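You operate a simulated robot arm through the tools that you are given. There is no shell and no other tool. Be economical: measure what you need, move in short steps, check, and stop when the job is done.

Carry out the task below with a simulated robot arm. There is one attempt and no reset: what you move stays moved.

JOB
Run the music box down and rack the white and yellow drums.
Fine: slide it to PLAY, and to STOP once the knob is DOWN; do not turn the knob by hand.

It is judged by the outcome, as a careful person would: the job done as asked, and still so three seconds after it is handed in. It fails if anything else is knocked over, pushed out of place, dropped, spilled or broken.

ROBOT AND FRAMES
A 7-joint arm with a two-finger parallel gripper, fixed in place. Base frame: the origin is at the foot of the arm, x ahead of it, y to its left, z up; the work surface is at about z = 0.46. Readings come in m, rad, newtons and seconds.
With the tool pointing down near the work surface it reaches from about 0.24 to 0.56 m from the base axis. Its first joint turns from -1.152 to 1.152 rad. Payload 1.57 kg.
The TCP is the grasp point between the finger pads, 0.03 m short of the fingertips. In the tool frame z runs along the fingers and y along their closing line. The gripper opens to 0.11 m. The fingers are 0.024 m wide and 0.012 m thick; the gripper's body (0.048 by 0.112 m) begins 0.078 m behind the TCP.
Orientation is told as [roll, pitch, yaw] about the base's x, y, z axes, in that order, counted from this pose: with the fingers straight down and closing along the base's y, the tool's x points along the base's -x, its y along +y and its z along -z.

CONTROLS
- The arm moves only by the tool arm_command. Its argument "plan" is a list of rows, each an object (a shift or turn left out is 0, a gripper value left out holds the last) with "xyz": the shift along the tool's x, y, z in units of 250 mm (1.0 is 250 mm), a list of three; "angular": the turn, a rotation vector about the tool's x, y, z in units of 90 degrees (1.0 is 90 degrees), a list of three; "gripper": the closure, from 0 (fully open) to 1 (shut). In form: [{"xyz": [dx, dy, dz], "angular": [ax, ay, az], "gripper": gripper}, ...]. A call has 1 to 12 rows; each row is the pose to reach, as a shift and turn from the pose commanded when the call began, along the tool's axes at that moment. A call with a number of a shift or a turn outside -1 to 1 is refused whole. A row lasts 0.2 s, in which the tool goes at most 0.05 m and 0.15 rad; a call with a longer step from one row to the next is refused whole, and so is a gripper value outside its range. A pose out of reach is approached as far as the arm can. The call stops where the force on the tool passes 40 N (or 10 N more than at its start, if that is more) or the arm is blocked; 0.2 s more then pass. Each finger travels about 0.108 m/s and halts on what it meets, pressing with about 43 N; the grip force reading is that of the motor and also rises with nothing between the fingers. The clock runs only during rows and for 0.2 s after the last one: add rows that repeat a pose to give the fingers time. The reply holds the time, the measured pose of the TCP, the force on the tool along the base axes, the opening and the grip force, in the units named above and with some noise, with the torque about the TCP (base axes, N m) and any sound that the robot's microphone picked up.
- Cameras (640 x 400 px; columns grow to the right, rows downward): "scene" is fixed at [0.1402, -0.3868, 1.3866]; the picture's right is [0.94, -0.34, 0.00], its down [-0.25, -0.69, -0.68] and it looks along [0.23, 0.64, -0.73] (base axes); focal length 329 px, centre (320, 200). "wrist" rides on the gripper at [0.07, 0.016, -0.141] in the tool frame; the picture's right is [-0.23, 0.97, 0.00], its down [-0.86, -0.20, -0.48] and it looks along [-0.47, -0.11, 0.88] (tool axes); focal length 222 px, centre (320, 200). There is no depth. A picture from a camera that has moved, and an enlarged one, comes with that camera's place and axes in the base frame and with its lens.
- grab_frame(camera): a new picture of that camera. It takes no simulated time.
- close_up(camera, box): a new picture of the part [left, top, right, bottom] of that camera's present view, enlarged. It takes no simulated time.
- finish_job(): hands the job in; it is judged then, once.

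Go step by step. Nothing tells you positions but the pictures and the camera data: compare them with the known pose of the tool, close in by small moves and look again before you grip or let go. The budget is 120 turns and 76 pictures, counting those below and the enlarged ones. Unless the task says otherwise, let go and move clear before handing in, and close with one line.

The tools are called after "Call:" by a JSON object that holds its "name" and its "arguments". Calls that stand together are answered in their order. arm_command: Moves the arm, as the interface text tells. Its arguments: {"type":"object","properties":{"plan":{"type":"array"}},"required":["plan"]} The other tools are called the same way: grab_frame (camera) takes a picture; close_up (camera, box) takes an enlarged picture of a part of a camera's view; finish_job () hands the job in.

At the start:

```text
clock: 0.0
eef_pos: [0.3789, 0.3145, 0.7784]
orientation: [0.0, 0.001, 0.002]
contact_force: [-0.4, -0.2, -0.3]
moment: [-0.02, 0.02, 0.03]
grip_width: 0.1102
grasp_force: 0.0
```

scene: 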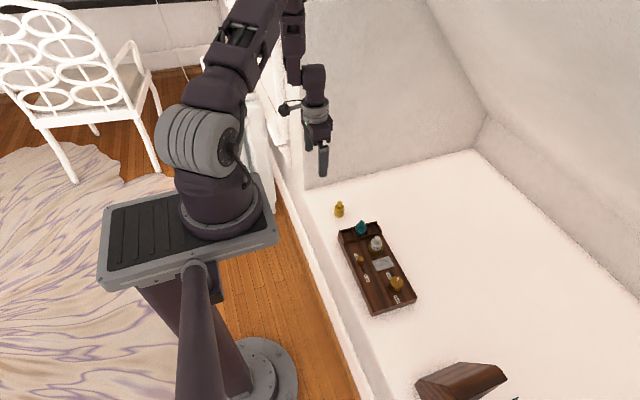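
wrist: 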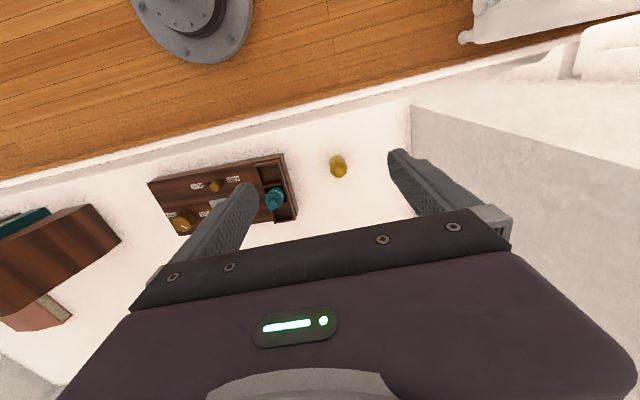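

I see a music box with drums and a separate rack-like box; I'll enlarge both before moving.

Call:
{"name": "close_up", "arguments": {"camera": "scene", "box": [310, 190, 438, 320]}}

Call:
{"name": "close_up", "arguments": {"camera": "scene", "box": [400, 340, 520, 400]}}

Call:
{"name": "close_up", "arguments": {"camera": "wrist", "box": [0, 130, 360, 350]}}

```text
3.08 times, centred on (374, 255) of scene
camera zoom: at [0.1402, -0.3868, 1.3866], right [0.94, -0.34, 0.0], down [-0.25, -0.69, -0.68], along [0.23, 0.64, -0.73], focal length 1012 px, centre (154, 31)
```

zoom: 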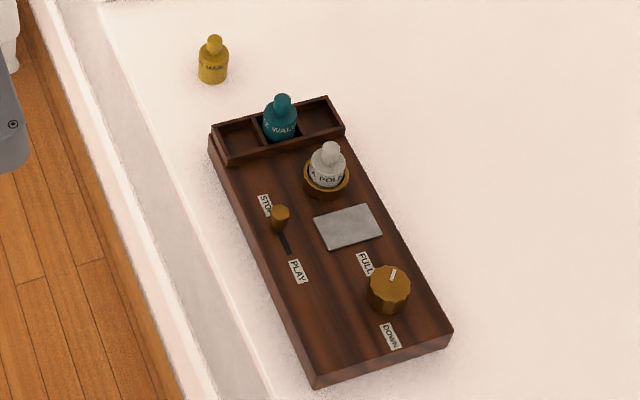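

```text
5.33 times, centred on (460, 370) of scene
camera zoom: at [0.1402, -0.3868, 1.3866], right [0.94, -0.34, 0.0], down [-0.25, -0.69, -0.68], along [0.23, 0.64, -0.73], focal length 1755 px, centre (-427, -707)
```

zoom: 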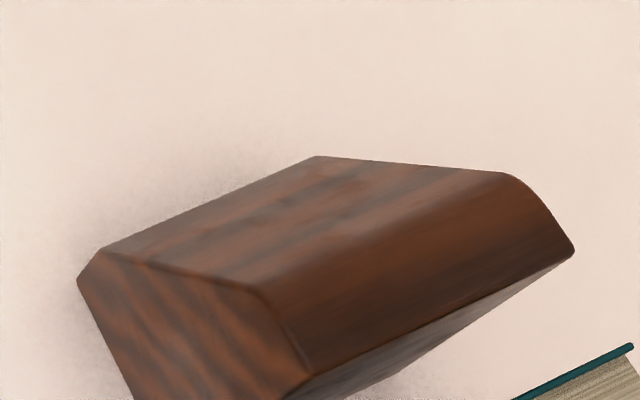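

```text
1.78 times, centred on (180, 240) of wrist
camera zoom: at [0.3092, 0.3311, 0.9189], right [0.23, 0.97, 0.0], down [0.86, -0.2, 0.48], along [0.47, -0.11, -0.88], focal length 395 px, centre (569, 129)
```

zoom: 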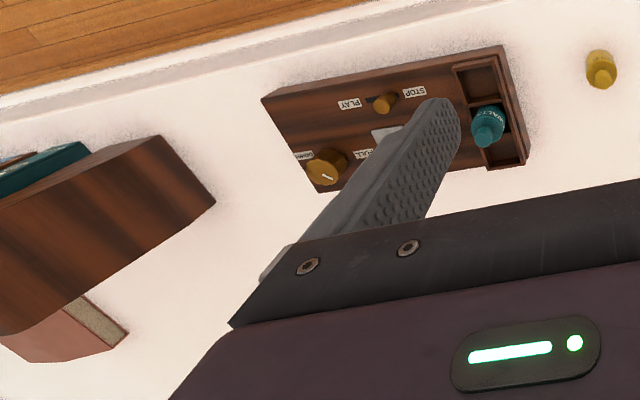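

The yellow drum stands near (0.477, 0.33). The box runs along y with the slider near (0.45, 0.10), the white drum near (0.515, 0.125) and the knob near (0.51, -0.02). I'll move over the box for a better view.

Call:
{"name": "arm_command", "arguments": {"plan": [{"xyz": [0, -0.18, 0]}, {"xyz": [0, -0.36, 0]}, {"xyz": [0, -0.54, 0]}, {"xyz": [0, -0.72, 0]}, {"xyz": [0, -0.85, 0]}, {"xyz": [0, -0.85, 0]}]}}

Call:
{"name": "grab_frame", "arguments": {"camera": "wrist"}}

```text
clock: 1.4
eef_pos: [0.3754, 0.1005, 0.7776]
orientation: [0.001, 0.0, 0.002]
contact_force: [-0.4, 0.5, 0.0]
moment: [0.0, -0.01, -0.02]
grip_width: 0.1098
grasp_force: 0.2
```

```text
70 pictures are left
camera wrist: at [0.3073, 0.1177, 0.9196], right [0.23, 0.97, 0.0], down [0.86, -0.2, 0.48], along [0.47, -0.11, -0.88], focal length 222 px, centre (320, 200)
```

wrist: 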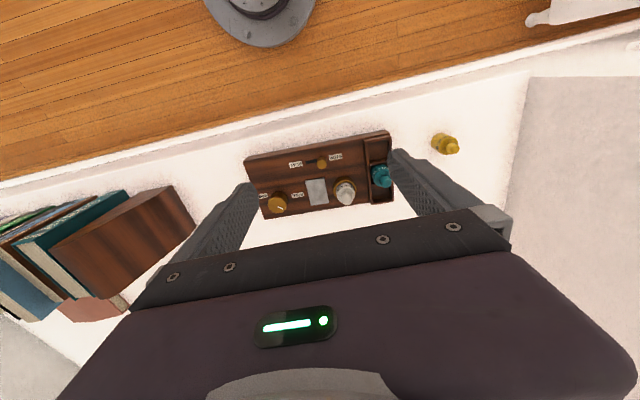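

Call:
{"name": "close_up", "arguments": {"camera": "wrist", "box": [240, 120, 400, 220]}}

Call:
{"name": "close_up", "arguments": {"camera": "scene", "box": [325, 195, 425, 257]}}

```text
4.00 times, centred on (320, 170) of wrist
camera zoom: at [0.3073, 0.1177, 0.9196], right [0.23, 0.97, 0.0], down [0.86, -0.2, 0.48], along [0.47, -0.11, -0.88], focal length 888 px, centre (320, 320)
```

zoom: 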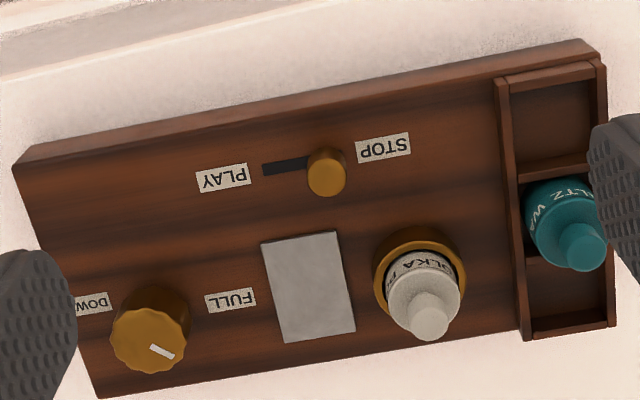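

```text
6.40 times, centred on (375, 226) of scene
camera zoom: at [0.1402, -0.3869, 1.3866], right [0.94, -0.34, 0.0], down [-0.25, -0.69, -0.68], along [0.23, 0.64, -0.73], focal length 2106 px, centre (-32, 34)
```

zoom: 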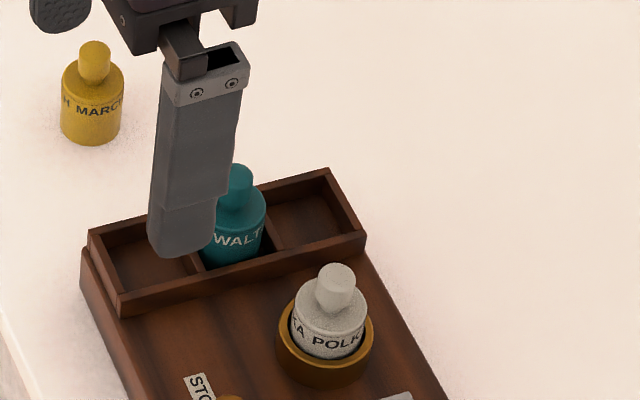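

Triangulating gives a box top at z≈0.505 and the slider knob at (0.445, 0.088) with its top at z≈0.534. The white drum is at (0.510, 0.121), the teal one at (0.49, 0.197), and the free slots are at x≈0.446 and 0.535. Next I'll move above the slider with the fingers partly closed to cage it.

Call:
{"name": "arm_command", "arguments": {"plan": [{"xyz": [-0.056, -0.011, 0.13], "gripper": 0.68}, {"xyz": [-0.112, -0.022, 0.26]}, {"xyz": [-0.168, -0.033, 0.39]}, {"xyz": [-0.224, -0.044, 0.52]}, {"xyz": [-0.28, -0.052, 0.65]}, {"xyz": [-0.28, -0.052, 0.72]}, {"xyz": [-0.28, -0.052, 0.72]}]}}

Call:
{"name": "grab_frame", "arguments": {"camera": "wrist"}}

Call:
{"name": "close_up", "arguments": {"camera": "scene", "box": [320, 200, 430, 320]}}

```text
clock: 3.0
eef_pos: [0.4478, 0.0881, 0.5991]
orientation: [-0.001, -0.001, 0.0]
contact_force: [0.2, -0.7, -0.2]
moment: [-0.01, -0.02, 0.0]
grip_width: 0.0352
grasp_force: 0.1
```

```text
67 pictures are left
camera wrist: at [0.3798, 0.1042, 0.7393], right [0.23, 0.97, 0.0], down [0.86, -0.2, 0.48], along [0.47, -0.11, -0.88], focal length 222 px, centre (320, 200)
```

wrist: 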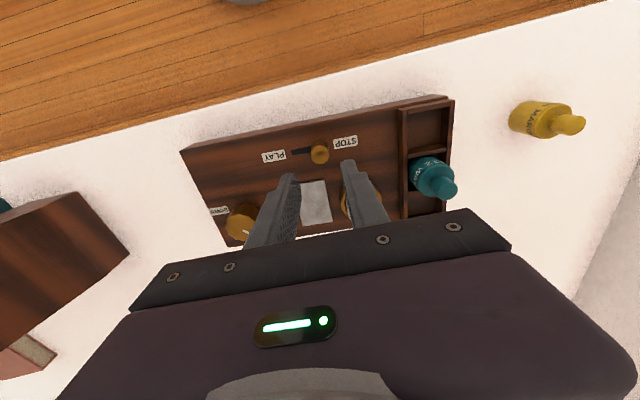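

```text
3.33 times, centred on (375, 260) of scene
camera zoom: at [0.1402, -0.3869, 1.3866], right [0.94, -0.34, 0.0], down [-0.25, -0.69, -0.68], along [0.23, 0.64, -0.73], focal length 1097 px, centre (137, 0)
```

zoom: 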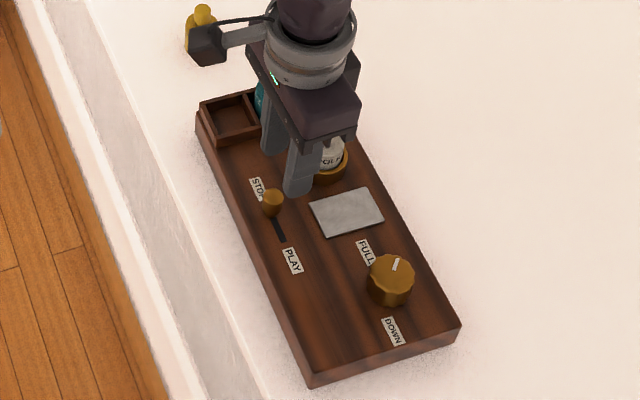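

The slider checks out at (0.4455, 0.0905). I'll lower the open fingers around it.

Call:
{"name": "arm_command", "arguments": {"plan": [{"xyz": [0.008, 0.009, 0.1]}, {"xyz": [0.008, 0.009, 0.17]}, {"xyz": [0.008, 0.009, 0.22]}, {"xyz": [0.008, 0.009, 0.22]}]}}

Call:
{"name": "close_up", "arguments": {"camera": "scene", "box": [320, 200, 430, 320]}}

Call:
{"name": "close_up", "arguments": {"camera": "wrist", "box": [160, 80, 480, 280]}}

```text
clock: 4.0
eef_pos: [0.446, 0.0911, 0.5428]
orientation: [-0.001, -0.001, -0.001]
contact_force: [-0.1, 0.0, 0.3]
moment: [0.02, 0.0, 0.01]
grip_width: 0.0354
grasp_force: 0.0
```

```text
3.33 times, centred on (375, 260) of scene
camera zoom: at [0.1402, -0.3868, 1.3866], right [0.94, -0.34, 0.0], down [-0.25, -0.69, -0.68], along [0.23, 0.64, -0.73], focal length 1097 px, centre (137, 0)
```

zoom: 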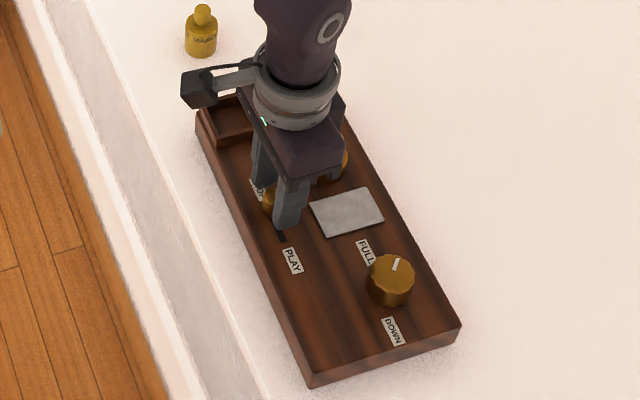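

```text
2.00 times, centred on (320, 180) of wrist
camera zoom: at [0.3766, 0.1075, 0.6836], right [0.23, 0.97, 0.0], down [0.86, -0.2, 0.48], along [0.47, -0.11, -0.88], focal length 444 px, centre (320, 240)
```

zoom: 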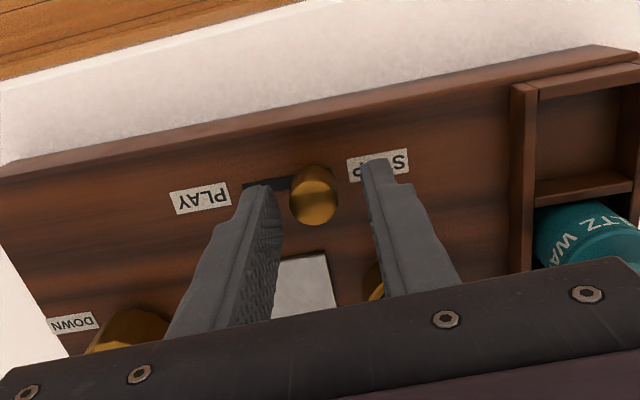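

The fingers cage the slider knob. I'll push it towards PLAY (-y) in small steps.

Call:
{"name": "arm_command", "arguments": {"plan": [{"xyz": [0, -0.02, 0]}, {"xyz": [0, -0.04, 0]}, {"xyz": [0, -0.06, 0]}, {"xyz": [0, -0.08, 0]}, {"xyz": [0, -0.1, 0]}, {"xyz": [0, -0.12, 0]}, {"xyz": [0, -0.135, 0]}, {"xyz": [0, -0.145, 0]}]}}

Call:
{"name": "close_up", "arguments": {"camera": "wrist", "box": [160, 80, 480, 280]}}

Call:
{"name": "close_up", "arguments": {"camera": "scene", "box": [320, 200, 430, 320]}}

```text
clock: 5.8
eef_pos: [0.4465, 0.055, 0.5439]
orientation: [0.001, -0.002, -0.001]
contact_force: [-0.4, 4.2, 0.7]
moment: [0.13, 0.0, -0.01]
grip_width: 0.038
grasp_force: 1.4
```

```text
2.00 times, centred on (320, 180) of wrist
camera zoom: at [0.3778, 0.0714, 0.6836], right [0.23, 0.97, 0.0], down [0.85, -0.2, 0.48], along [0.47, -0.11, -0.88], focal length 444 px, centre (320, 240)
```

zoom: 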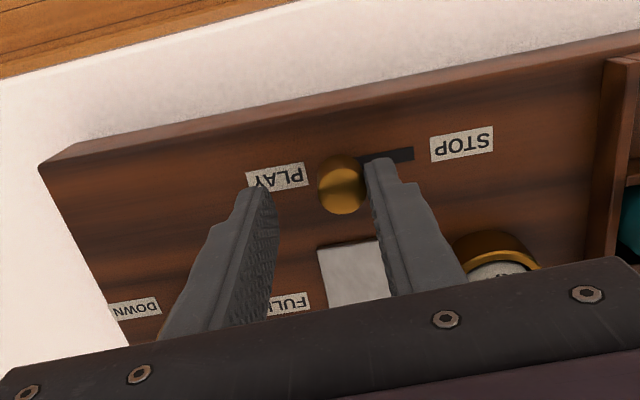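

```text
3.33 times, centred on (375, 260) of scene
camera zoom: at [0.1402, -0.3868, 1.3866], right [0.94, -0.34, 0.0], down [-0.25, -0.69, -0.68], along [0.23, 0.64, -0.73], focal length 1097 px, centre (137, 0)
```

zoom: 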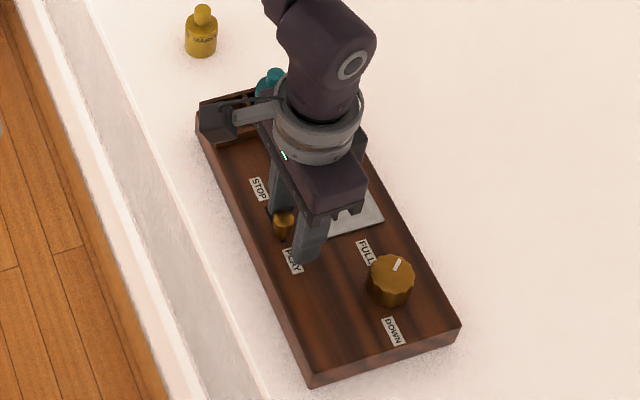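

The slider is almost at PLAY, with no music yet. I'll push slightly further and wait.

Call:
{"name": "arm_command", "arguments": {"plan": [{"xyz": [0, -0.015, 0]}, {"xyz": [0, -0.03, 0]}, {"xyz": [0, -0.04, 0]}, {"xyz": [0, -0.04, 0]}, {"xyz": [0, -0.04, 0]}]}}

Call:
{"name": "close_up", "arguments": {"camera": "scene", "box": [320, 200, 430, 320]}}

```text
clock: 7.0
eef_pos: [0.4463, 0.0457, 0.543]
orientation: [0.002, -0.002, 0.001]
contact_force: [1.2, 21.9, 8.1]
moment: [0.92, 0.0, -0.12]
grip_width: 0.0549
grasp_force: 11.0
```

```text
3.33 times, centred on (375, 260) of scene
camera zoom: at [0.1401, -0.3866, 1.3867], right [0.94, -0.34, 0.0], down [-0.25, -0.69, -0.68], along [0.23, 0.64, -0.73], focal length 1097 px, centre (137, 0)
```

zoom: 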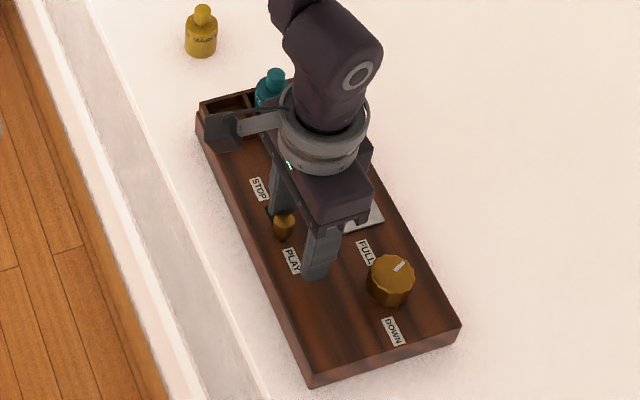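

The slider is at its end stop and the knob pointer is slowly turning away from FULL. I'll back off the pressure and wait.

Call:
{"name": "arm_command", "arguments": {"plan": [{"xyz": [0, 0.03, 0]}, {"xyz": [0, 0.035, 0]}, {"xyz": [0, 0.035, 0]}, {"xyz": [0, 0.035, 0]}, {"xyz": [0, 0.035, 0]}, {"xyz": [0, 0.035, 0]}, {"xyz": [0, 0.035, 0]}, {"xyz": [0, 0.035, 0]}, {"xyz": [0, 0.035, 0]}, {"xyz": [0, 0.035, 0]}, {"xyz": [0, 0.035, 0]}, {"xyz": [0, 0.035, 0]}]}}

Call:
{"name": "close_up", "arguments": {"camera": "scene", "box": [320, 200, 430, 320]}}

```text
clock: 9.6
eef_pos: [0.4452, 0.0534, 0.542]
orientation: [-0.001, 0.0, 0.001]
contact_force: [-1.5, 4.8, 0.0]
moment: [0.09, 0.04, 0.06]
grip_width: 0.0391
grasp_force: 2.2
```

```text
3.33 times, centred on (375, 260) of scene
camera zoom: at [0.1402, -0.3868, 1.3866], right [0.94, -0.34, 0.0], down [-0.25, -0.69, -0.68], along [0.23, 0.64, -0.73], focal length 1097 px, centre (137, 0)
```

zoom: 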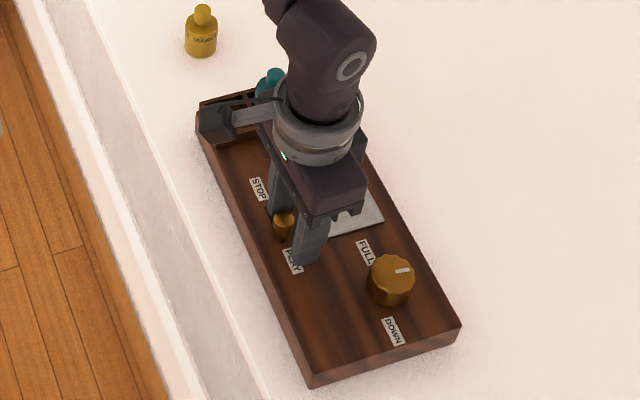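

The knob is unwinding, about 30° in 2.6 s. I'll keep waiting.

Call:
{"name": "arm_command", "arguments": {"plan": [{"xyz": [0, 0.01, 0]}, {"xyz": [0, 0.01, 0]}, {"xyz": [0, 0.01, 0]}, {"xyz": [0, 0.01, 0]}, {"xyz": [0, 0.01, 0]}, {"xyz": [0, 0.01, 0]}, {"xyz": [0, 0.01, 0]}, {"xyz": [0, 0.01, 0]}, {"xyz": [0, 0.01, 0]}, {"xyz": [0, 0.01, 0]}, {"xyz": [0, 0.01, 0]}, {"xyz": [0, 0.01, 0]}]}}

Call:
{"name": "arm_command", "arguments": {"plan": [{}, {}, {}, {}, {}, {}, {}, {}, {}, {}, {}, {}]}}

Call:
{"name": "close_up", "arguments": {"camera": "scene", "box": [320, 200, 430, 320]}}

```text
clock: 12.2
eef_pos: [0.4462, 0.0559, 0.543]
orientation: [-0.001, 0.0, 0.0]
contact_force: [-0.4, 1.5, 0.9]
moment: [0.04, 0.01, -0.02]
grip_width: 0.0362
grasp_force: 0.2
```

```text
clock: 14.8
eef_pos: [0.4468, 0.0565, 0.5439]
orientation: [-0.001, 0.001, -0.001]
contact_force: [0.5, 1.1, 0.9]
moment: [0.05, 0.0, 0.02]
grip_width: 0.0362
grasp_force: 0.3
```

```text
3.33 times, centred on (375, 260) of scene
camera zoom: at [0.1402, -0.3868, 1.3866], right [0.94, -0.34, 0.0], down [-0.25, -0.69, -0.68], along [0.23, 0.64, -0.73], focal length 1097 px, centre (137, 0)
```

zoom: 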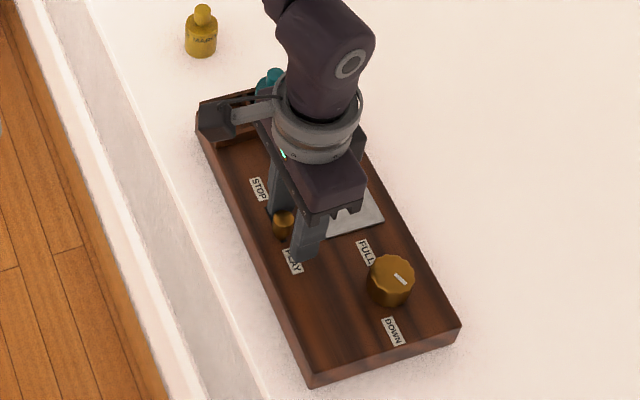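

The knob is a bit over halfway, so I'll wait more.

Call:
{"name": "arm_command", "arguments": {"plan": [{}, {}, {}, {}, {}, {}, {}, {}, {}, {}, {}, {}]}}

Call:
{"name": "arm_command", "arguments": {"plan": [{}, {}, {}, {}, {}, {}, {}, {}, {}, {}, {}, {}]}}

Call:
{"name": "close_up", "arguments": {"camera": "scene", "box": [320, 200, 430, 320]}}

```text
clock: 17.4
eef_pos: [0.4467, 0.057, 0.5428]
orientation: [-0.001, 0.0, -0.002]
contact_force: [0.7, 1.4, 0.8]
moment: [0.02, 0.0, 0.01]
grip_width: 0.0365
grasp_force: 0.1
```

```text
clock: 20.0
eef_pos: [0.4467, 0.0556, 0.5429]
orientation: [-0.001, 0.0, -0.001]
contact_force: [-0.3, 1.3, -0.2]
moment: [0.05, 0.01, -0.02]
grip_width: 0.036
grasp_force: 1.0
```

```text
3.33 times, centred on (375, 260) of scene
camera zoom: at [0.1402, -0.3868, 1.3866], right [0.94, -0.34, 0.0], down [-0.25, -0.69, -0.68], along [0.23, 0.64, -0.73], focal length 1097 px, centre (137, 0)
```

zoom: 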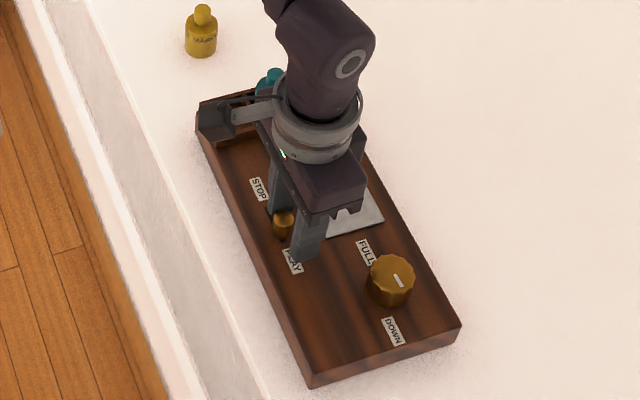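

The pointer is approaching DOWN, so I'll wait until it stops.

Call:
{"name": "arm_command", "arguments": {"plan": [{}, {}, {}, {}, {}, {}, {}, {}, {}, {}, {}, {}]}}

Call:
{"name": "close_up", "arguments": {"camera": "scene", "box": [370, 265, 410, 305]}}

Call:
{"name": "arm_command", "arguments": {"plan": [{}, {}, {}, {}, {}, {}, {}, {}, {}, {}, {}, {}]}}

Call:
{"name": "close_up", "arguments": {"camera": "scene", "box": [370, 265, 410, 305]}}

```text
clock: 22.6
eef_pos: [0.4463, 0.0563, 0.5431]
orientation: [0.0, -0.001, 0.0]
contact_force: [0.7, 1.6, -0.1]
moment: [0.02, 0.0, 0.01]
grip_width: 0.0362
grasp_force: 0.8
```

```text
10.00 times, centred on (390, 285) of scene
camera zoom: at [0.1402, -0.3868, 1.3866], right [0.94, -0.34, 0.0], down [-0.25, -0.69, -0.68], along [0.23, 0.64, -0.73], focal length 3290 px, centre (-380, -650)
```

zoom: 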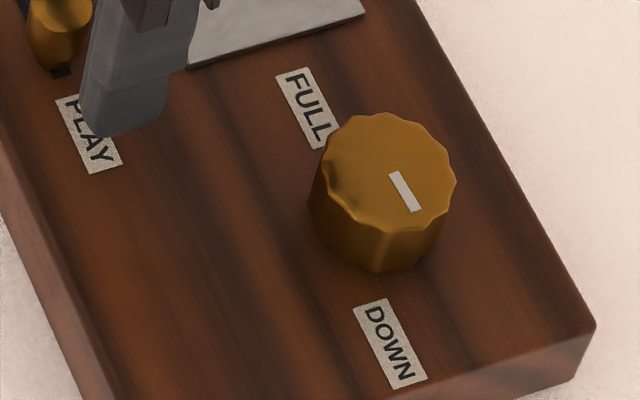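

```text
clock: 25.2
eef_pos: [0.4458, 0.0558, 0.5436]
orientation: [0.0, 0.0, 0.001]
contact_force: [-0.5, 0.9, -0.5]
moment: [0.05, 0.02, -0.01]
grip_width: 0.0364
grasp_force: 0.5
```

```text
10.00 times, centred on (390, 285) of scene
camera zoom: at [0.1402, -0.3868, 1.3866], right [0.94, -0.34, 0.0], down [-0.25, -0.69, -0.68], along [0.23, 0.64, -0.73], focal length 3290 px, centre (-380, -650)
```

zoom: 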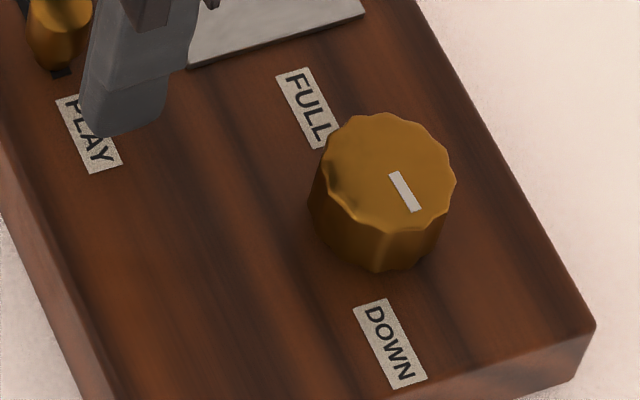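

The pointer has stopped in line with DOWN. Now I'll push the slider back to STOP (+y).

Call:
{"name": "arm_command", "arguments": {"plan": [{"xyz": [0, 0.02, 0]}, {"xyz": [0, 0.04, 0]}, {"xyz": [0, 0.06, 0]}, {"xyz": [0, 0.08, 0]}, {"xyz": [0, 0.1, 0]}, {"xyz": [0, 0.12, 0]}, {"xyz": [0, 0.14, 0]}, {"xyz": [0, 0.16, 0]}, {"xyz": [0, 0.175, 0]}, {"xyz": [0, 0.19, 0]}, {"xyz": [0, 0.2, 0]}, {"xyz": [0, 0.2, 0]}]}}

Call:
{"name": "close_up", "arguments": {"camera": "wrist", "box": [160, 80, 480, 280]}}

```text
clock: 27.8
eef_pos: [0.4458, 0.1061, 0.5432]
orientation: [-0.002, -0.001, 0.0]
contact_force: [3.3, -14.3, 5.1]
moment: [-0.53, -0.01, 0.16]
grip_width: 0.0482
grasp_force: 7.4
```

```text
2.00 times, centred on (320, 180) of wrist
camera zoom: at [0.3769, 0.1218, 0.6842], right [0.23, 0.97, 0.0], down [0.85, -0.2, 0.48], along [0.47, -0.11, -0.88], focal length 444 px, centre (320, 240)
```

zoom: 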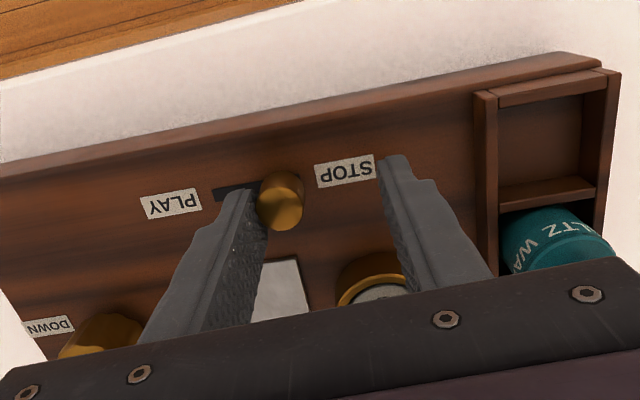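

The slider is at its STOP end. I'll back off, rise, and go look at the rack and drums.

Call:
{"name": "arm_command", "arguments": {"plan": [{"xyz": [0, -0.04, 0]}, {"xyz": [0, -0.045, 0]}, {"xyz": [0, -0.045, -0.15]}, {"xyz": [0, -0.045, -0.3]}, {"xyz": [0, -0.045, -0.48], "gripper": 0.5}, {"xyz": [0.05, 0.1, -0.56]}, {"xyz": [0.1, 0.24, -0.64]}, {"xyz": [0.16, 0.38, -0.68]}, {"xyz": [0.16, 0.38, -0.68]}]}}

Call:
{"name": "grab_frame", "arguments": {"camera": "wrist"}}

Call:
{"name": "close_up", "arguments": {"camera": "scene", "box": [320, 200, 430, 320]}}

```text
clock: 29.8
eef_pos: [0.4052, 0.2008, 0.7137]
orientation: [0.0, 0.002, 0.0]
contact_force: [0.7, -0.2, -1.0]
moment: [-0.01, -0.02, 0.0]
grip_width: 0.0548
grasp_force: 0.1
```

```text
54 pictures are left
camera wrist: at [0.3365, 0.2169, 0.8542], right [0.23, 0.97, 0.0], down [0.86, -0.2, 0.48], along [0.47, -0.11, -0.88], focal length 222 px, centre (320, 200)
```

wrist: 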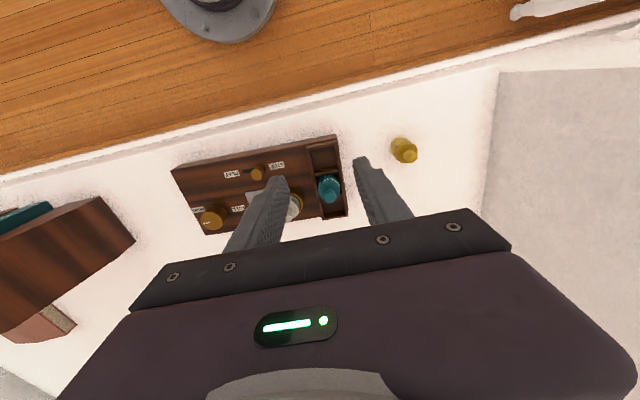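

```text
3.33 times, centred on (375, 260) of scene
camera zoom: at [0.1402, -0.3868, 1.3866], right [0.94, -0.34, 0.0], down [-0.25, -0.69, -0.68], along [0.23, 0.64, -0.73], focal length 1097 px, centre (137, 0)
```

zoom: 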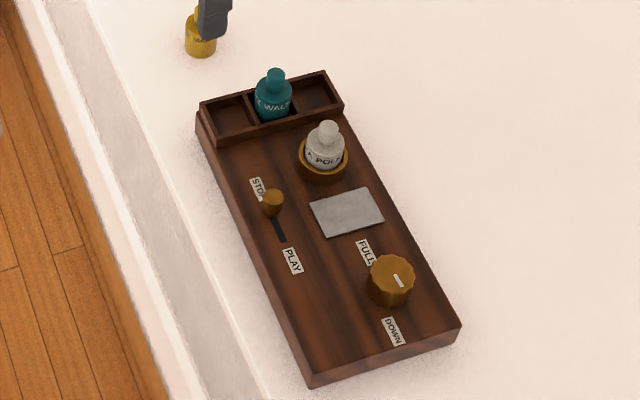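

Call:
{"name": "close_up", "arguments": {"camera": "wrist", "box": [250, 120, 378, 240]}}

Call:
{"name": "close_up", "arguments": {"camera": "scene", "box": [335, 215, 385, 265]}}

```text
3.33 times, centred on (314, 180) of wrist
camera zoom: at [0.3365, 0.2169, 0.8542], right [0.23, 0.97, 0.0], down [0.86, -0.2, 0.48], along [0.47, -0.11, -0.88], focal length 740 px, centre (340, 267)
```

zoom: 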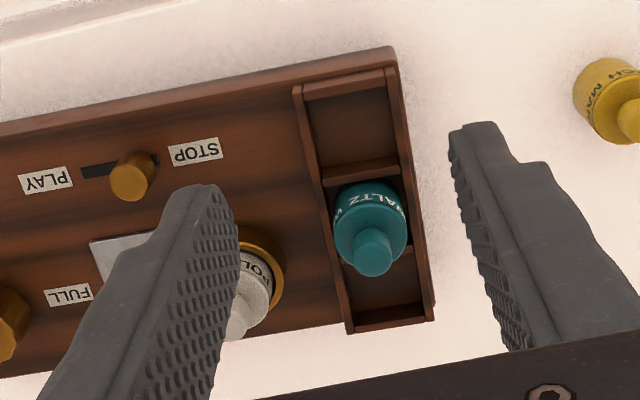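

```text
8.00 times, centred on (360, 240) of scene
camera zoom: at [0.1402, -0.3868, 1.3866], right [0.94, -0.34, 0.0], down [-0.25, -0.69, -0.68], along [0.23, 0.64, -0.73], focal length 2632 px, centre (0, -120)
```

zoom: 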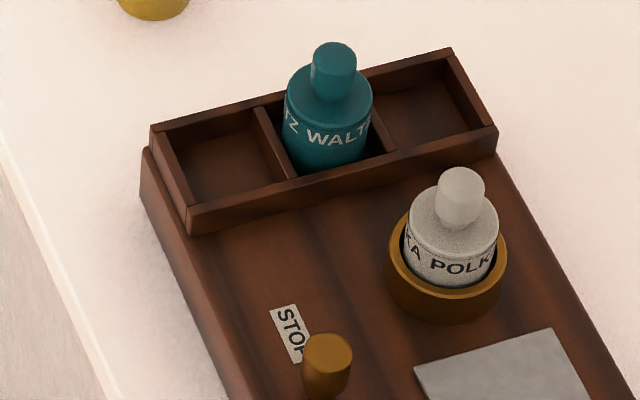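

The slider is at STOP and the knob at DOWN. The rack centre is at (0.493, 0.195) with a slot pitch of about 0.0435, the wall tops are at z≈0.52, and the white drum is at (0.511, 0.122) with its top at z≈0.567. I'll go above the white drum.

Call:
{"name": "arm_command", "arguments": {"plan": [{"xyz": [-0.1, -0.08, 0.07]}, {"xyz": [-0.2, -0.16, 0.14]}, {"xyz": [-0.3, -0.24, 0.21]}, {"xyz": [-0.42, -0.315, 0.29]}, {"xyz": [-0.42, -0.315, 0.34]}, {"xyz": [-0.42, -0.315, 0.34]}]}}

Call:
{"name": "close_up", "arguments": {"camera": "wrist", "box": [160, 80, 480, 280]}}

Call:
{"name": "close_up", "arguments": {"camera": "scene", "box": [335, 205, 415, 265]}}

```text
clock: 31.2
eef_pos: [0.5106, 0.1225, 0.6281]
orientation: [-0.001, 0.0, 0.002]
contact_force: [-0.9, 0.1, -0.4]
moment: [0.01, 0.04, -0.03]
grip_width: 0.0548
grasp_force: 0.0
```

```text
2.00 times, centred on (320, 180) of wrist
camera zoom: at [0.442, 0.1396, 0.7685], right [0.23, 0.97, 0.0], down [0.86, -0.2, 0.48], along [0.47, -0.11, -0.88], focal length 444 px, centre (320, 240)
```

zoom: 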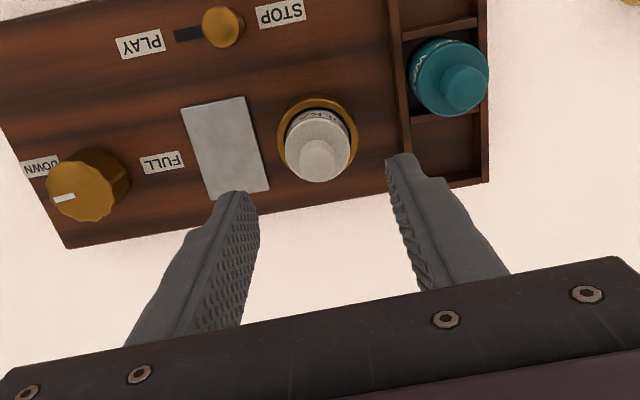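

```text
6.67 times, centred on (375, 235) of scene
camera zoom: at [0.1402, -0.3869, 1.3866], right [0.94, -0.34, 0.0], down [-0.25, -0.69, -0.68], along [0.23, 0.64, -0.73], focal length 2193 px, centre (-47, -33)
```

zoom: 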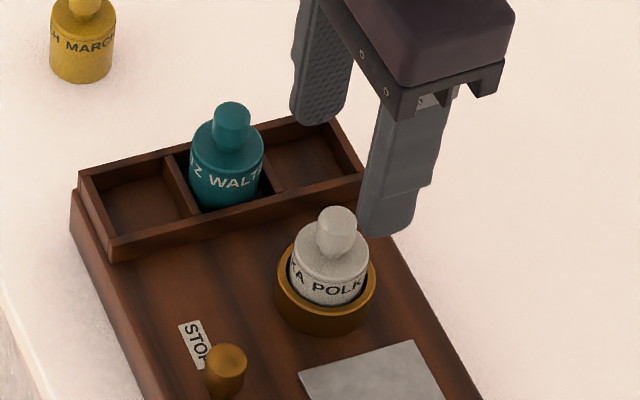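

The white knob measures (0.5085, 0.123), so I'll descend to it and close.

Call:
{"name": "arm_command", "arguments": {"plan": [{"xyz": [0.008, 0.002, 0.08]}, {"xyz": [0.008, 0.002, 0.15]}, {"xyz": [0.008, 0.002, 0.185]}, {"xyz": [0.008, 0.002, 0.185]}]}}

Call:
{"name": "close_up", "arguments": {"camera": "wrist", "box": [160, 80, 480, 280]}}

Call:
{"name": "close_up", "arguments": {"camera": "scene", "box": [335, 205, 415, 265]}}

```text
clock: 32.2
eef_pos: [0.5102, 0.1249, 0.5823]
orientation: [0.001, 0.001, 0.0]
contact_force: [0.5, 0.3, -0.8]
moment: [0.01, 0.04, 0.0]
grip_width: 0.0548
grasp_force: 0.0
```

```text
2.00 times, centred on (320, 180) of wrist
camera zoom: at [0.4405, 0.1405, 0.7221], right [0.23, 0.97, 0.0], down [0.85, -0.2, 0.48], along [0.47, -0.11, -0.88], focal length 444 px, centre (320, 240)
```

zoom: 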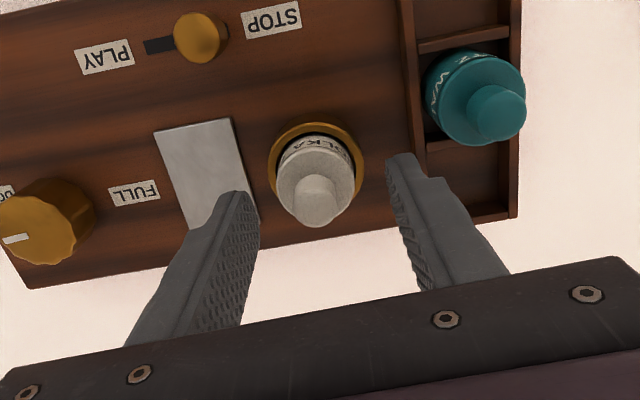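

```text
6.67 times, centred on (375, 235) of scene
camera zoom: at [0.1402, -0.3868, 1.3866], right [0.94, -0.34, 0.0], down [-0.25, -0.69, -0.68], along [0.23, 0.64, -0.73], focal length 2193 px, centre (-47, -33)
```

zoom: 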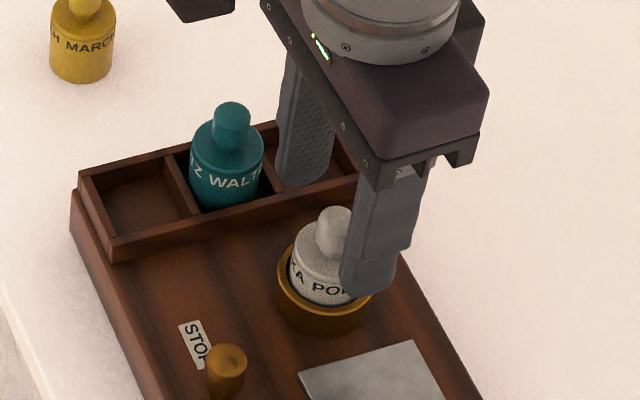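

The fingers straddle the knob, with it slightly towards low x. I'll shift 3 mm and close.

Call:
{"name": "arm_command", "arguments": {"plan": [{"xyz": [0.012, -0.004, 0.01]}, {"xyz": [0.012, -0.004, 0.01], "gripper": 1}, {"xyz": [0.012, -0.004, 0.01]}, {"xyz": [0.012, -0.004, 0.01]}, {"xyz": [0.012, -0.004, 0.01]}]}}

Call:
{"name": "close_up", "arguments": {"camera": "wrist", "box": [240, 120, 400, 220]}}

```text
clock: 33.4
eef_pos: [0.5073, 0.1236, 0.5792]
orientation: [0.0, 0.0, 0.0]
contact_force: [-0.4, -0.4, 0.6]
moment: [-0.01, -0.04, 0.04]
grip_width: 0.017
grasp_force: 31.4
```

```text
4.00 times, centred on (320, 170) of wrist
camera zoom: at [0.4375, 0.1394, 0.7201], right [0.23, 0.97, 0.0], down [0.86, -0.2, 0.48], along [0.47, -0.11, -0.88], focal length 888 px, centre (320, 320)
```

zoom: 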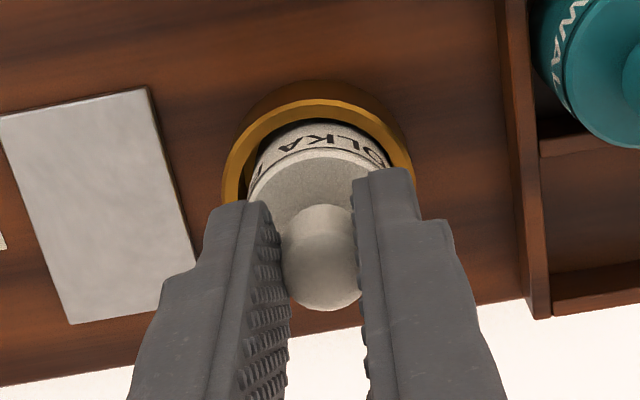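

The drum is gripped (17 mm). I'll lift straight up and then move above the far slot.

Call:
{"name": "arm_command", "arguments": {"plan": [{"xyz": [0, 0, -0.05]}, {"xyz": [0, 0, -0.12]}, {"xyz": [0, 0, -0.2]}, {"xyz": [0, 0, -0.264]}, {"xyz": [-0.035, 0.09, -0.264]}, {"xyz": [-0.07, 0.2, -0.264]}, {"xyz": [-0.1, 0.285, -0.264]}, {"xyz": [-0.1, 0.285, -0.264]}, {"xyz": [-0.1, 0.285, -0.264]}]}}

Call:
{"name": "grab_frame", "arguments": {"camera": "wrist"}}

Call:
{"name": "close_up", "arguments": {"camera": "scene", "box": [335, 205, 415, 265]}}

```text
clock: 35.4
eef_pos: [0.5318, 0.1939, 0.6447]
orientation: [0.001, 0.0, -0.001]
contact_force: [0.5, 0.9, -0.4]
moment: [0.03, 0.0, 0.02]
grip_width: 0.0164
grasp_force: 31.7
```

```text
45 pictures are left
camera wrist: at [0.4626, 0.2109, 0.7859], right [0.23, 0.97, 0.0], down [0.86, -0.2, 0.48], along [0.47, -0.11, -0.88], focal length 222 px, centre (320, 200)
```

wrist: 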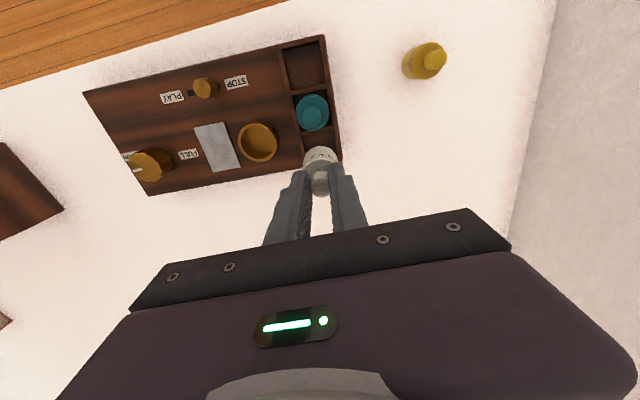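

```text
6.67 times, centred on (375, 235) of scene
camera zoom: at [0.1402, -0.3868, 1.3866], right [0.94, -0.34, 0.0], down [-0.25, -0.69, -0.68], along [0.23, 0.64, -0.73], focal length 2193 px, centre (-47, -33)
```

zoom: 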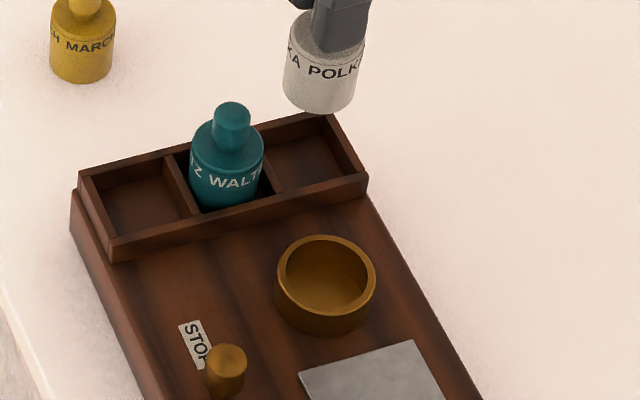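

The white drum hangs over the far slot. I'll lower it to just above the wall tops and check alignment.

Call:
{"name": "arm_command", "arguments": {"plan": [{"xyz": [0, 0, 0.06]}, {"xyz": [0, 0, 0.12]}, {"xyz": [0, 0, 0.16]}, {"xyz": [0, 0, 0.16]}]}}

Call:
{"name": "close_up", "arguments": {"camera": "wrist", "box": [240, 60, 400, 160]}}

Call:
{"name": "close_up", "arguments": {"camera": "scene", "box": [345, 205, 395, 245]}}

```text
clock: 36.4
eef_pos: [0.5321, 0.1925, 0.6062]
orientation: [-0.002, 0.0, 0.0]
contact_force: [0.0, -0.5, -0.8]
moment: [0.03, 0.01, 0.01]
grip_width: 0.0167
grasp_force: 31.9
```

```text
4.00 times, centred on (320, 110) of wrist
camera zoom: at [0.4631, 0.2088, 0.7459], right [0.23, 0.97, 0.0], down [0.86, -0.2, 0.48], along [0.47, -0.11, -0.88], focal length 888 px, centre (320, 560)
```

zoom: 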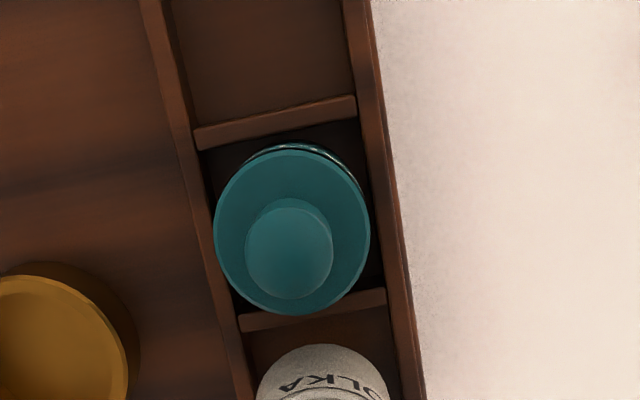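

```text
10.00 times, centred on (370, 225) of scene
camera zoom: at [0.1402, -0.3868, 1.3866], right [0.94, -0.34, 0.0], down [-0.25, -0.69, -0.68], along [0.23, 0.64, -0.73], focal length 3290 px, centre (-180, -50)
```

zoom: 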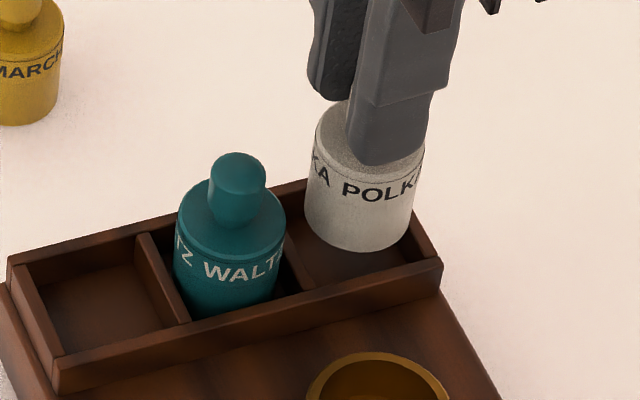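

Call:
{"name": "close_up", "arguments": {"camera": "wrist", "box": [260, 110, 380, 190]}}

```text
5.00 times, centred on (320, 150) of wrist
camera zoom: at [0.4631, 0.2088, 0.7459], right [0.23, 0.97, 0.0], down [0.86, -0.2, 0.48], along [0.47, -0.11, -0.88], focal length 1111 px, centre (320, 450)
```

zoom: 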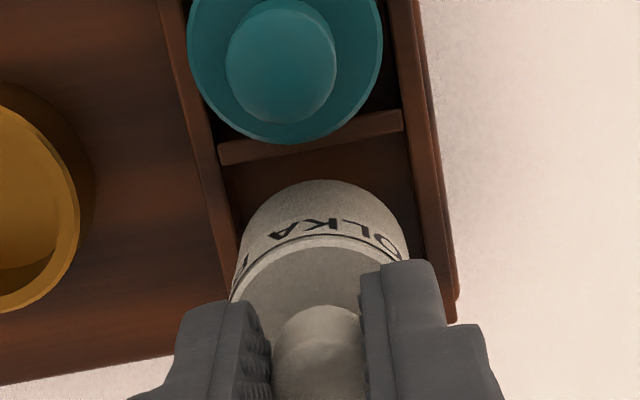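

The drum centre measures about (0.5357, 0.192) against the slot centre (0.535, 0.1945). I'll shift +2.5 mm in y and lower gently.

Call:
{"name": "arm_command", "arguments": {"plan": [{"xyz": [0.002, 0.01, 0]}, {"xyz": [0.002, 0.01, 0.02]}, {"xyz": [0.002, 0.01, 0.04]}, {"xyz": [0.002, 0.01, 0.055]}, {"xyz": [0.002, 0.01, 0.055]}]}}

Call:
{"name": "close_up", "arguments": {"camera": "wrist", "box": [260, 110, 380, 190]}}

Call:
{"name": "close_up", "arguments": {"camera": "scene", "box": [345, 205, 395, 245]}}

```text
clock: 37.6
eef_pos: [0.5324, 0.1975, 0.59]
orientation: [0.001, -0.001, -0.001]
contact_force: [-0.2, -0.9, -1.9]
moment: [-0.05, 0.03, 0.0]
grip_width: 0.0164
grasp_force: 32.2
```

```text
5.00 times, centred on (320, 150) of wrist
camera zoom: at [0.4623, 0.2126, 0.7316], right [0.23, 0.97, 0.0], down [0.86, -0.2, 0.48], along [0.47, -0.11, -0.88], focal length 1111 px, centre (320, 450)
```

zoom: 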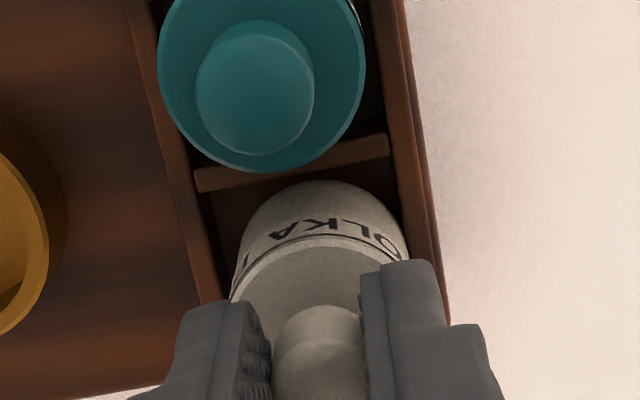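

```text
10.00 times, centred on (370, 225) of scene
camera zoom: at [0.1402, -0.3868, 1.3866], right [0.94, -0.34, 0.0], down [-0.25, -0.69, -0.68], along [0.23, 0.64, -0.73], focal length 3290 px, centre (-180, -50)
```

zoom: 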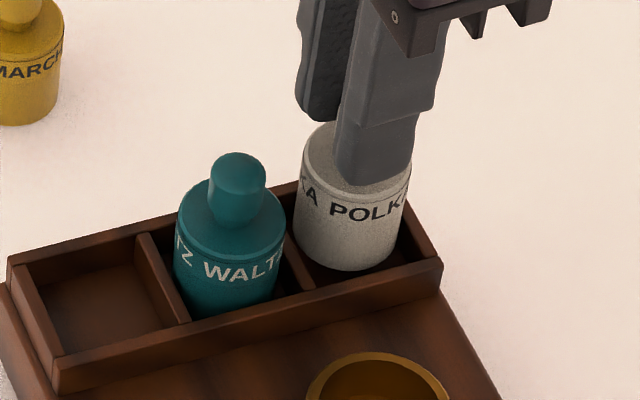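

It is nearly centred, needing about -1 mm in y. I'll lower to the floor.

Call:
{"name": "arm_command", "arguments": {"plan": [{"xyz": [0, -0.005, 0.01]}, {"xyz": [0, -0.005, 0.02]}, {"xyz": [0, -0.005, 0.03]}, {"xyz": [0, -0.005, 0.038]}, {"xyz": [0, -0.005, 0.038]}]}}

Call:
{"name": "close_up", "arguments": {"camera": "scene", "box": [345, 205, 395, 245]}}

```text
clock: 38.8
eef_pos: [0.53, 0.1954, 0.5828]
orientation: [-0.002, 0.001, 0.0]
contact_force: [0.4, -0.5, -0.6]
moment: [-0.03, 0.04, 0.0]
grip_width: 0.0164
grasp_force: 31.7
```

```text
10.00 times, centred on (370, 225) of scene
camera zoom: at [0.1402, -0.3868, 1.3866], right [0.94, -0.34, 0.0], down [-0.25, -0.69, -0.68], along [0.23, 0.64, -0.73], focal length 3290 px, centre (-180, -50)
```

zoom: 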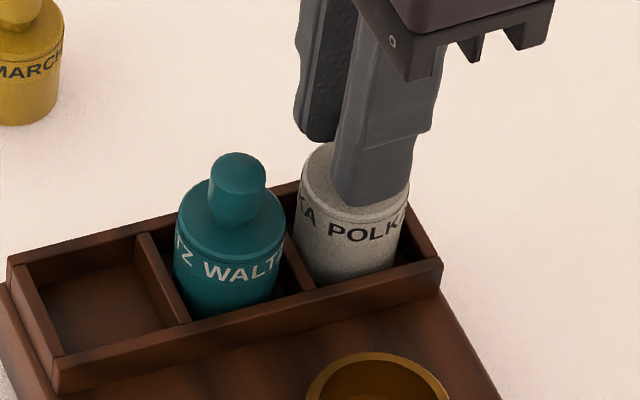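

It has entered the slot, so I'll lower it further in small steps until it touches the floor.

Call:
{"name": "arm_command", "arguments": {"plan": [{"xyz": [0, 0, 0.008]}, {"xyz": [0, 0, 0.016]}, {"xyz": [0, 0, 0.022]}, {"xyz": [0, 0, 0.022]}]}}

Call:
{"name": "close_up", "arguments": {"camera": "scene", "box": [345, 205, 395, 245]}}

```text
clock: 39.8
eef_pos: [0.5308, 0.1956, 0.5778]
orientation: [0.0, -0.002, -0.001]
contact_force: [-3.5, -2.8, 22.1]
moment: [-0.1, 0.0, 0.01]
grip_width: 0.0163
grasp_force: 31.5
```

```text
10.00 times, centred on (370, 225) of scene
camera zoom: at [0.1397, -0.387, 1.3866], right [0.94, -0.34, 0.0], down [-0.25, -0.69, -0.68], along [0.23, 0.64, -0.73], focal length 3290 px, centre (-180, -50)
```

zoom: 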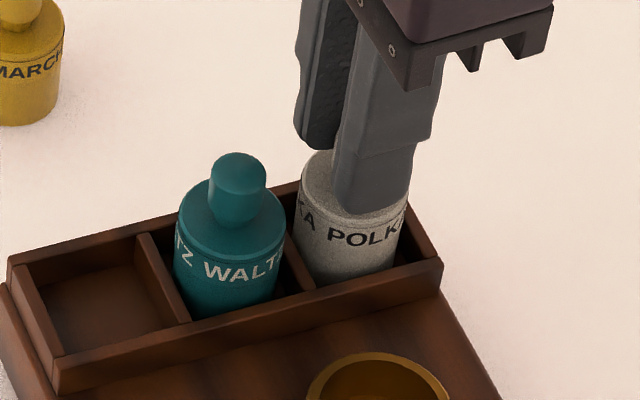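

It touches the floor at the expected height with 22 N. I'll relieve that, release and rise.

Call:
{"name": "arm_command", "arguments": {"plan": [{"xyz": [0, 0, -0.008]}, {"xyz": [0, 0, -0.008], "gripper": 0.6}, {"xyz": [0, 0, -0.008]}, {"xyz": [0, 0, -0.008]}, {"xyz": [0, 0, -0.06]}, {"xyz": [0, 0, -0.16]}, {"xyz": [0, 0, -0.3]}, {"xyz": [0, 0, -0.3]}]}}

Call:
{"name": "close_up", "arguments": {"camera": "scene", "box": [335, 205, 395, 245]}}

Call:
{"name": "grab_frame", "arguments": {"camera": "wrist"}}

```text
clock: 41.6
eef_pos: [0.5318, 0.1925, 0.6518]
orientation: [-0.001, 0.001, 0.001]
contact_force: [0.9, -0.5, 0.0]
moment: [0.03, 0.02, 0.01]
grip_width: 0.0439
grasp_force: 0.0
```

```text
10.00 times, centred on (365, 225) of scene
camera zoom: at [0.1402, -0.3868, 1.3866], right [0.94, -0.34, 0.0], down [-0.25, -0.69, -0.68], along [0.23, 0.64, -0.73], focal length 3290 px, centre (-130, -50)
```

zoom: 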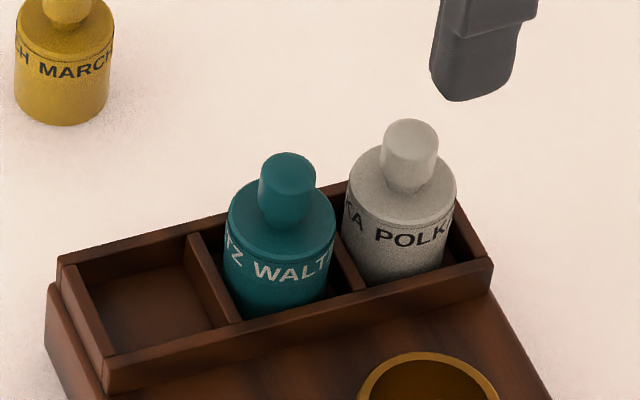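

```text
35 pictures are left
camera wrist: at [0.4618, 0.2095, 0.7923], right [0.23, 0.97, 0.0], down [0.86, -0.2, 0.48], along [0.47, -0.11, -0.88], focal length 222 px, centre (320, 200)
```

wrist: 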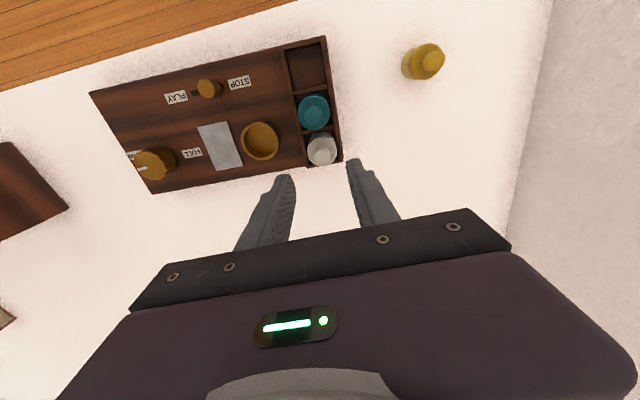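

White is racked upright. Next is yellow at about (0.477, 0.329), so I'll go above it.

Call:
{"name": "arm_command", "arguments": {"plan": [{"xyz": [0.06, 0.15, 0]}, {"xyz": [0.12, 0.3, 0]}, {"xyz": [0.18, 0.43, 0]}, {"xyz": [0.222, 0.548, 0.05]}, {"xyz": [0.222, 0.548, 0.15]}, {"xyz": [0.222, 0.548, 0.22]}, {"xyz": [0.222, 0.548, 0.22]}]}}

Call:
{"name": "close_up", "arguments": {"camera": "wrist", "box": [160, 80, 480, 280]}}

Call:
{"name": "close_up", "arguments": {"camera": "scene", "box": [310, 185, 390, 245]}}

```text
clock: 43.2
eef_pos: [0.475, 0.3315, 0.5962]
orientation: [0.0, -0.001, 0.001]
contact_force: [-0.9, -0.2, 0.2]
moment: [0.02, -0.02, -0.04]
grip_width: 0.0442
grasp_force: 0.1
```

```text
2.00 times, centred on (320, 180) of wrist
camera zoom: at [0.4067, 0.348, 0.7369], right [0.23, 0.97, 0.0], down [0.86, -0.2, 0.48], along [0.47, -0.11, -0.88], focal length 444 px, centre (320, 240)
```

zoom: 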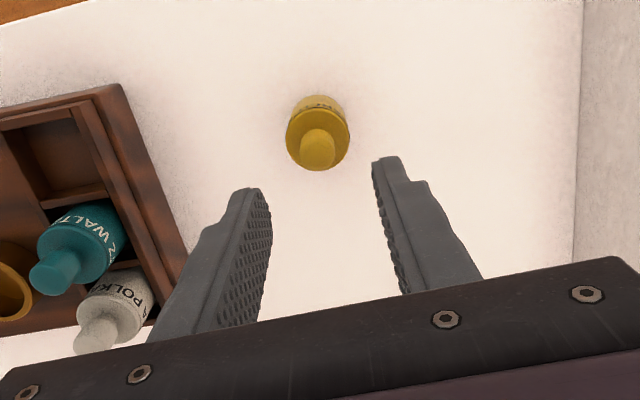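

```text
6.67 times, centred on (350, 215) of scene
camera zoom: at [0.1402, -0.3868, 1.3866], right [0.94, -0.34, 0.0], down [-0.25, -0.69, -0.68], along [0.23, 0.64, -0.73], focal length 2193 px, centre (120, 100)
```

zoom: 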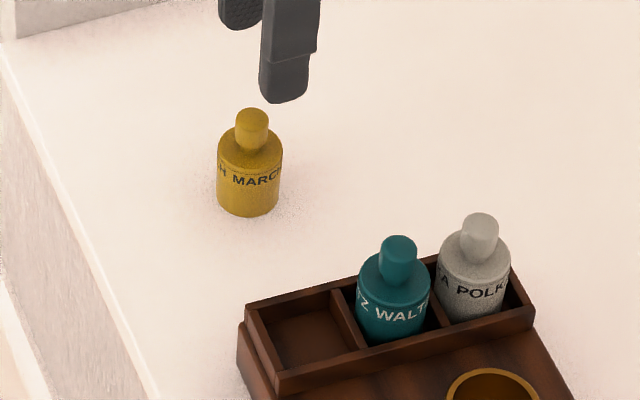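

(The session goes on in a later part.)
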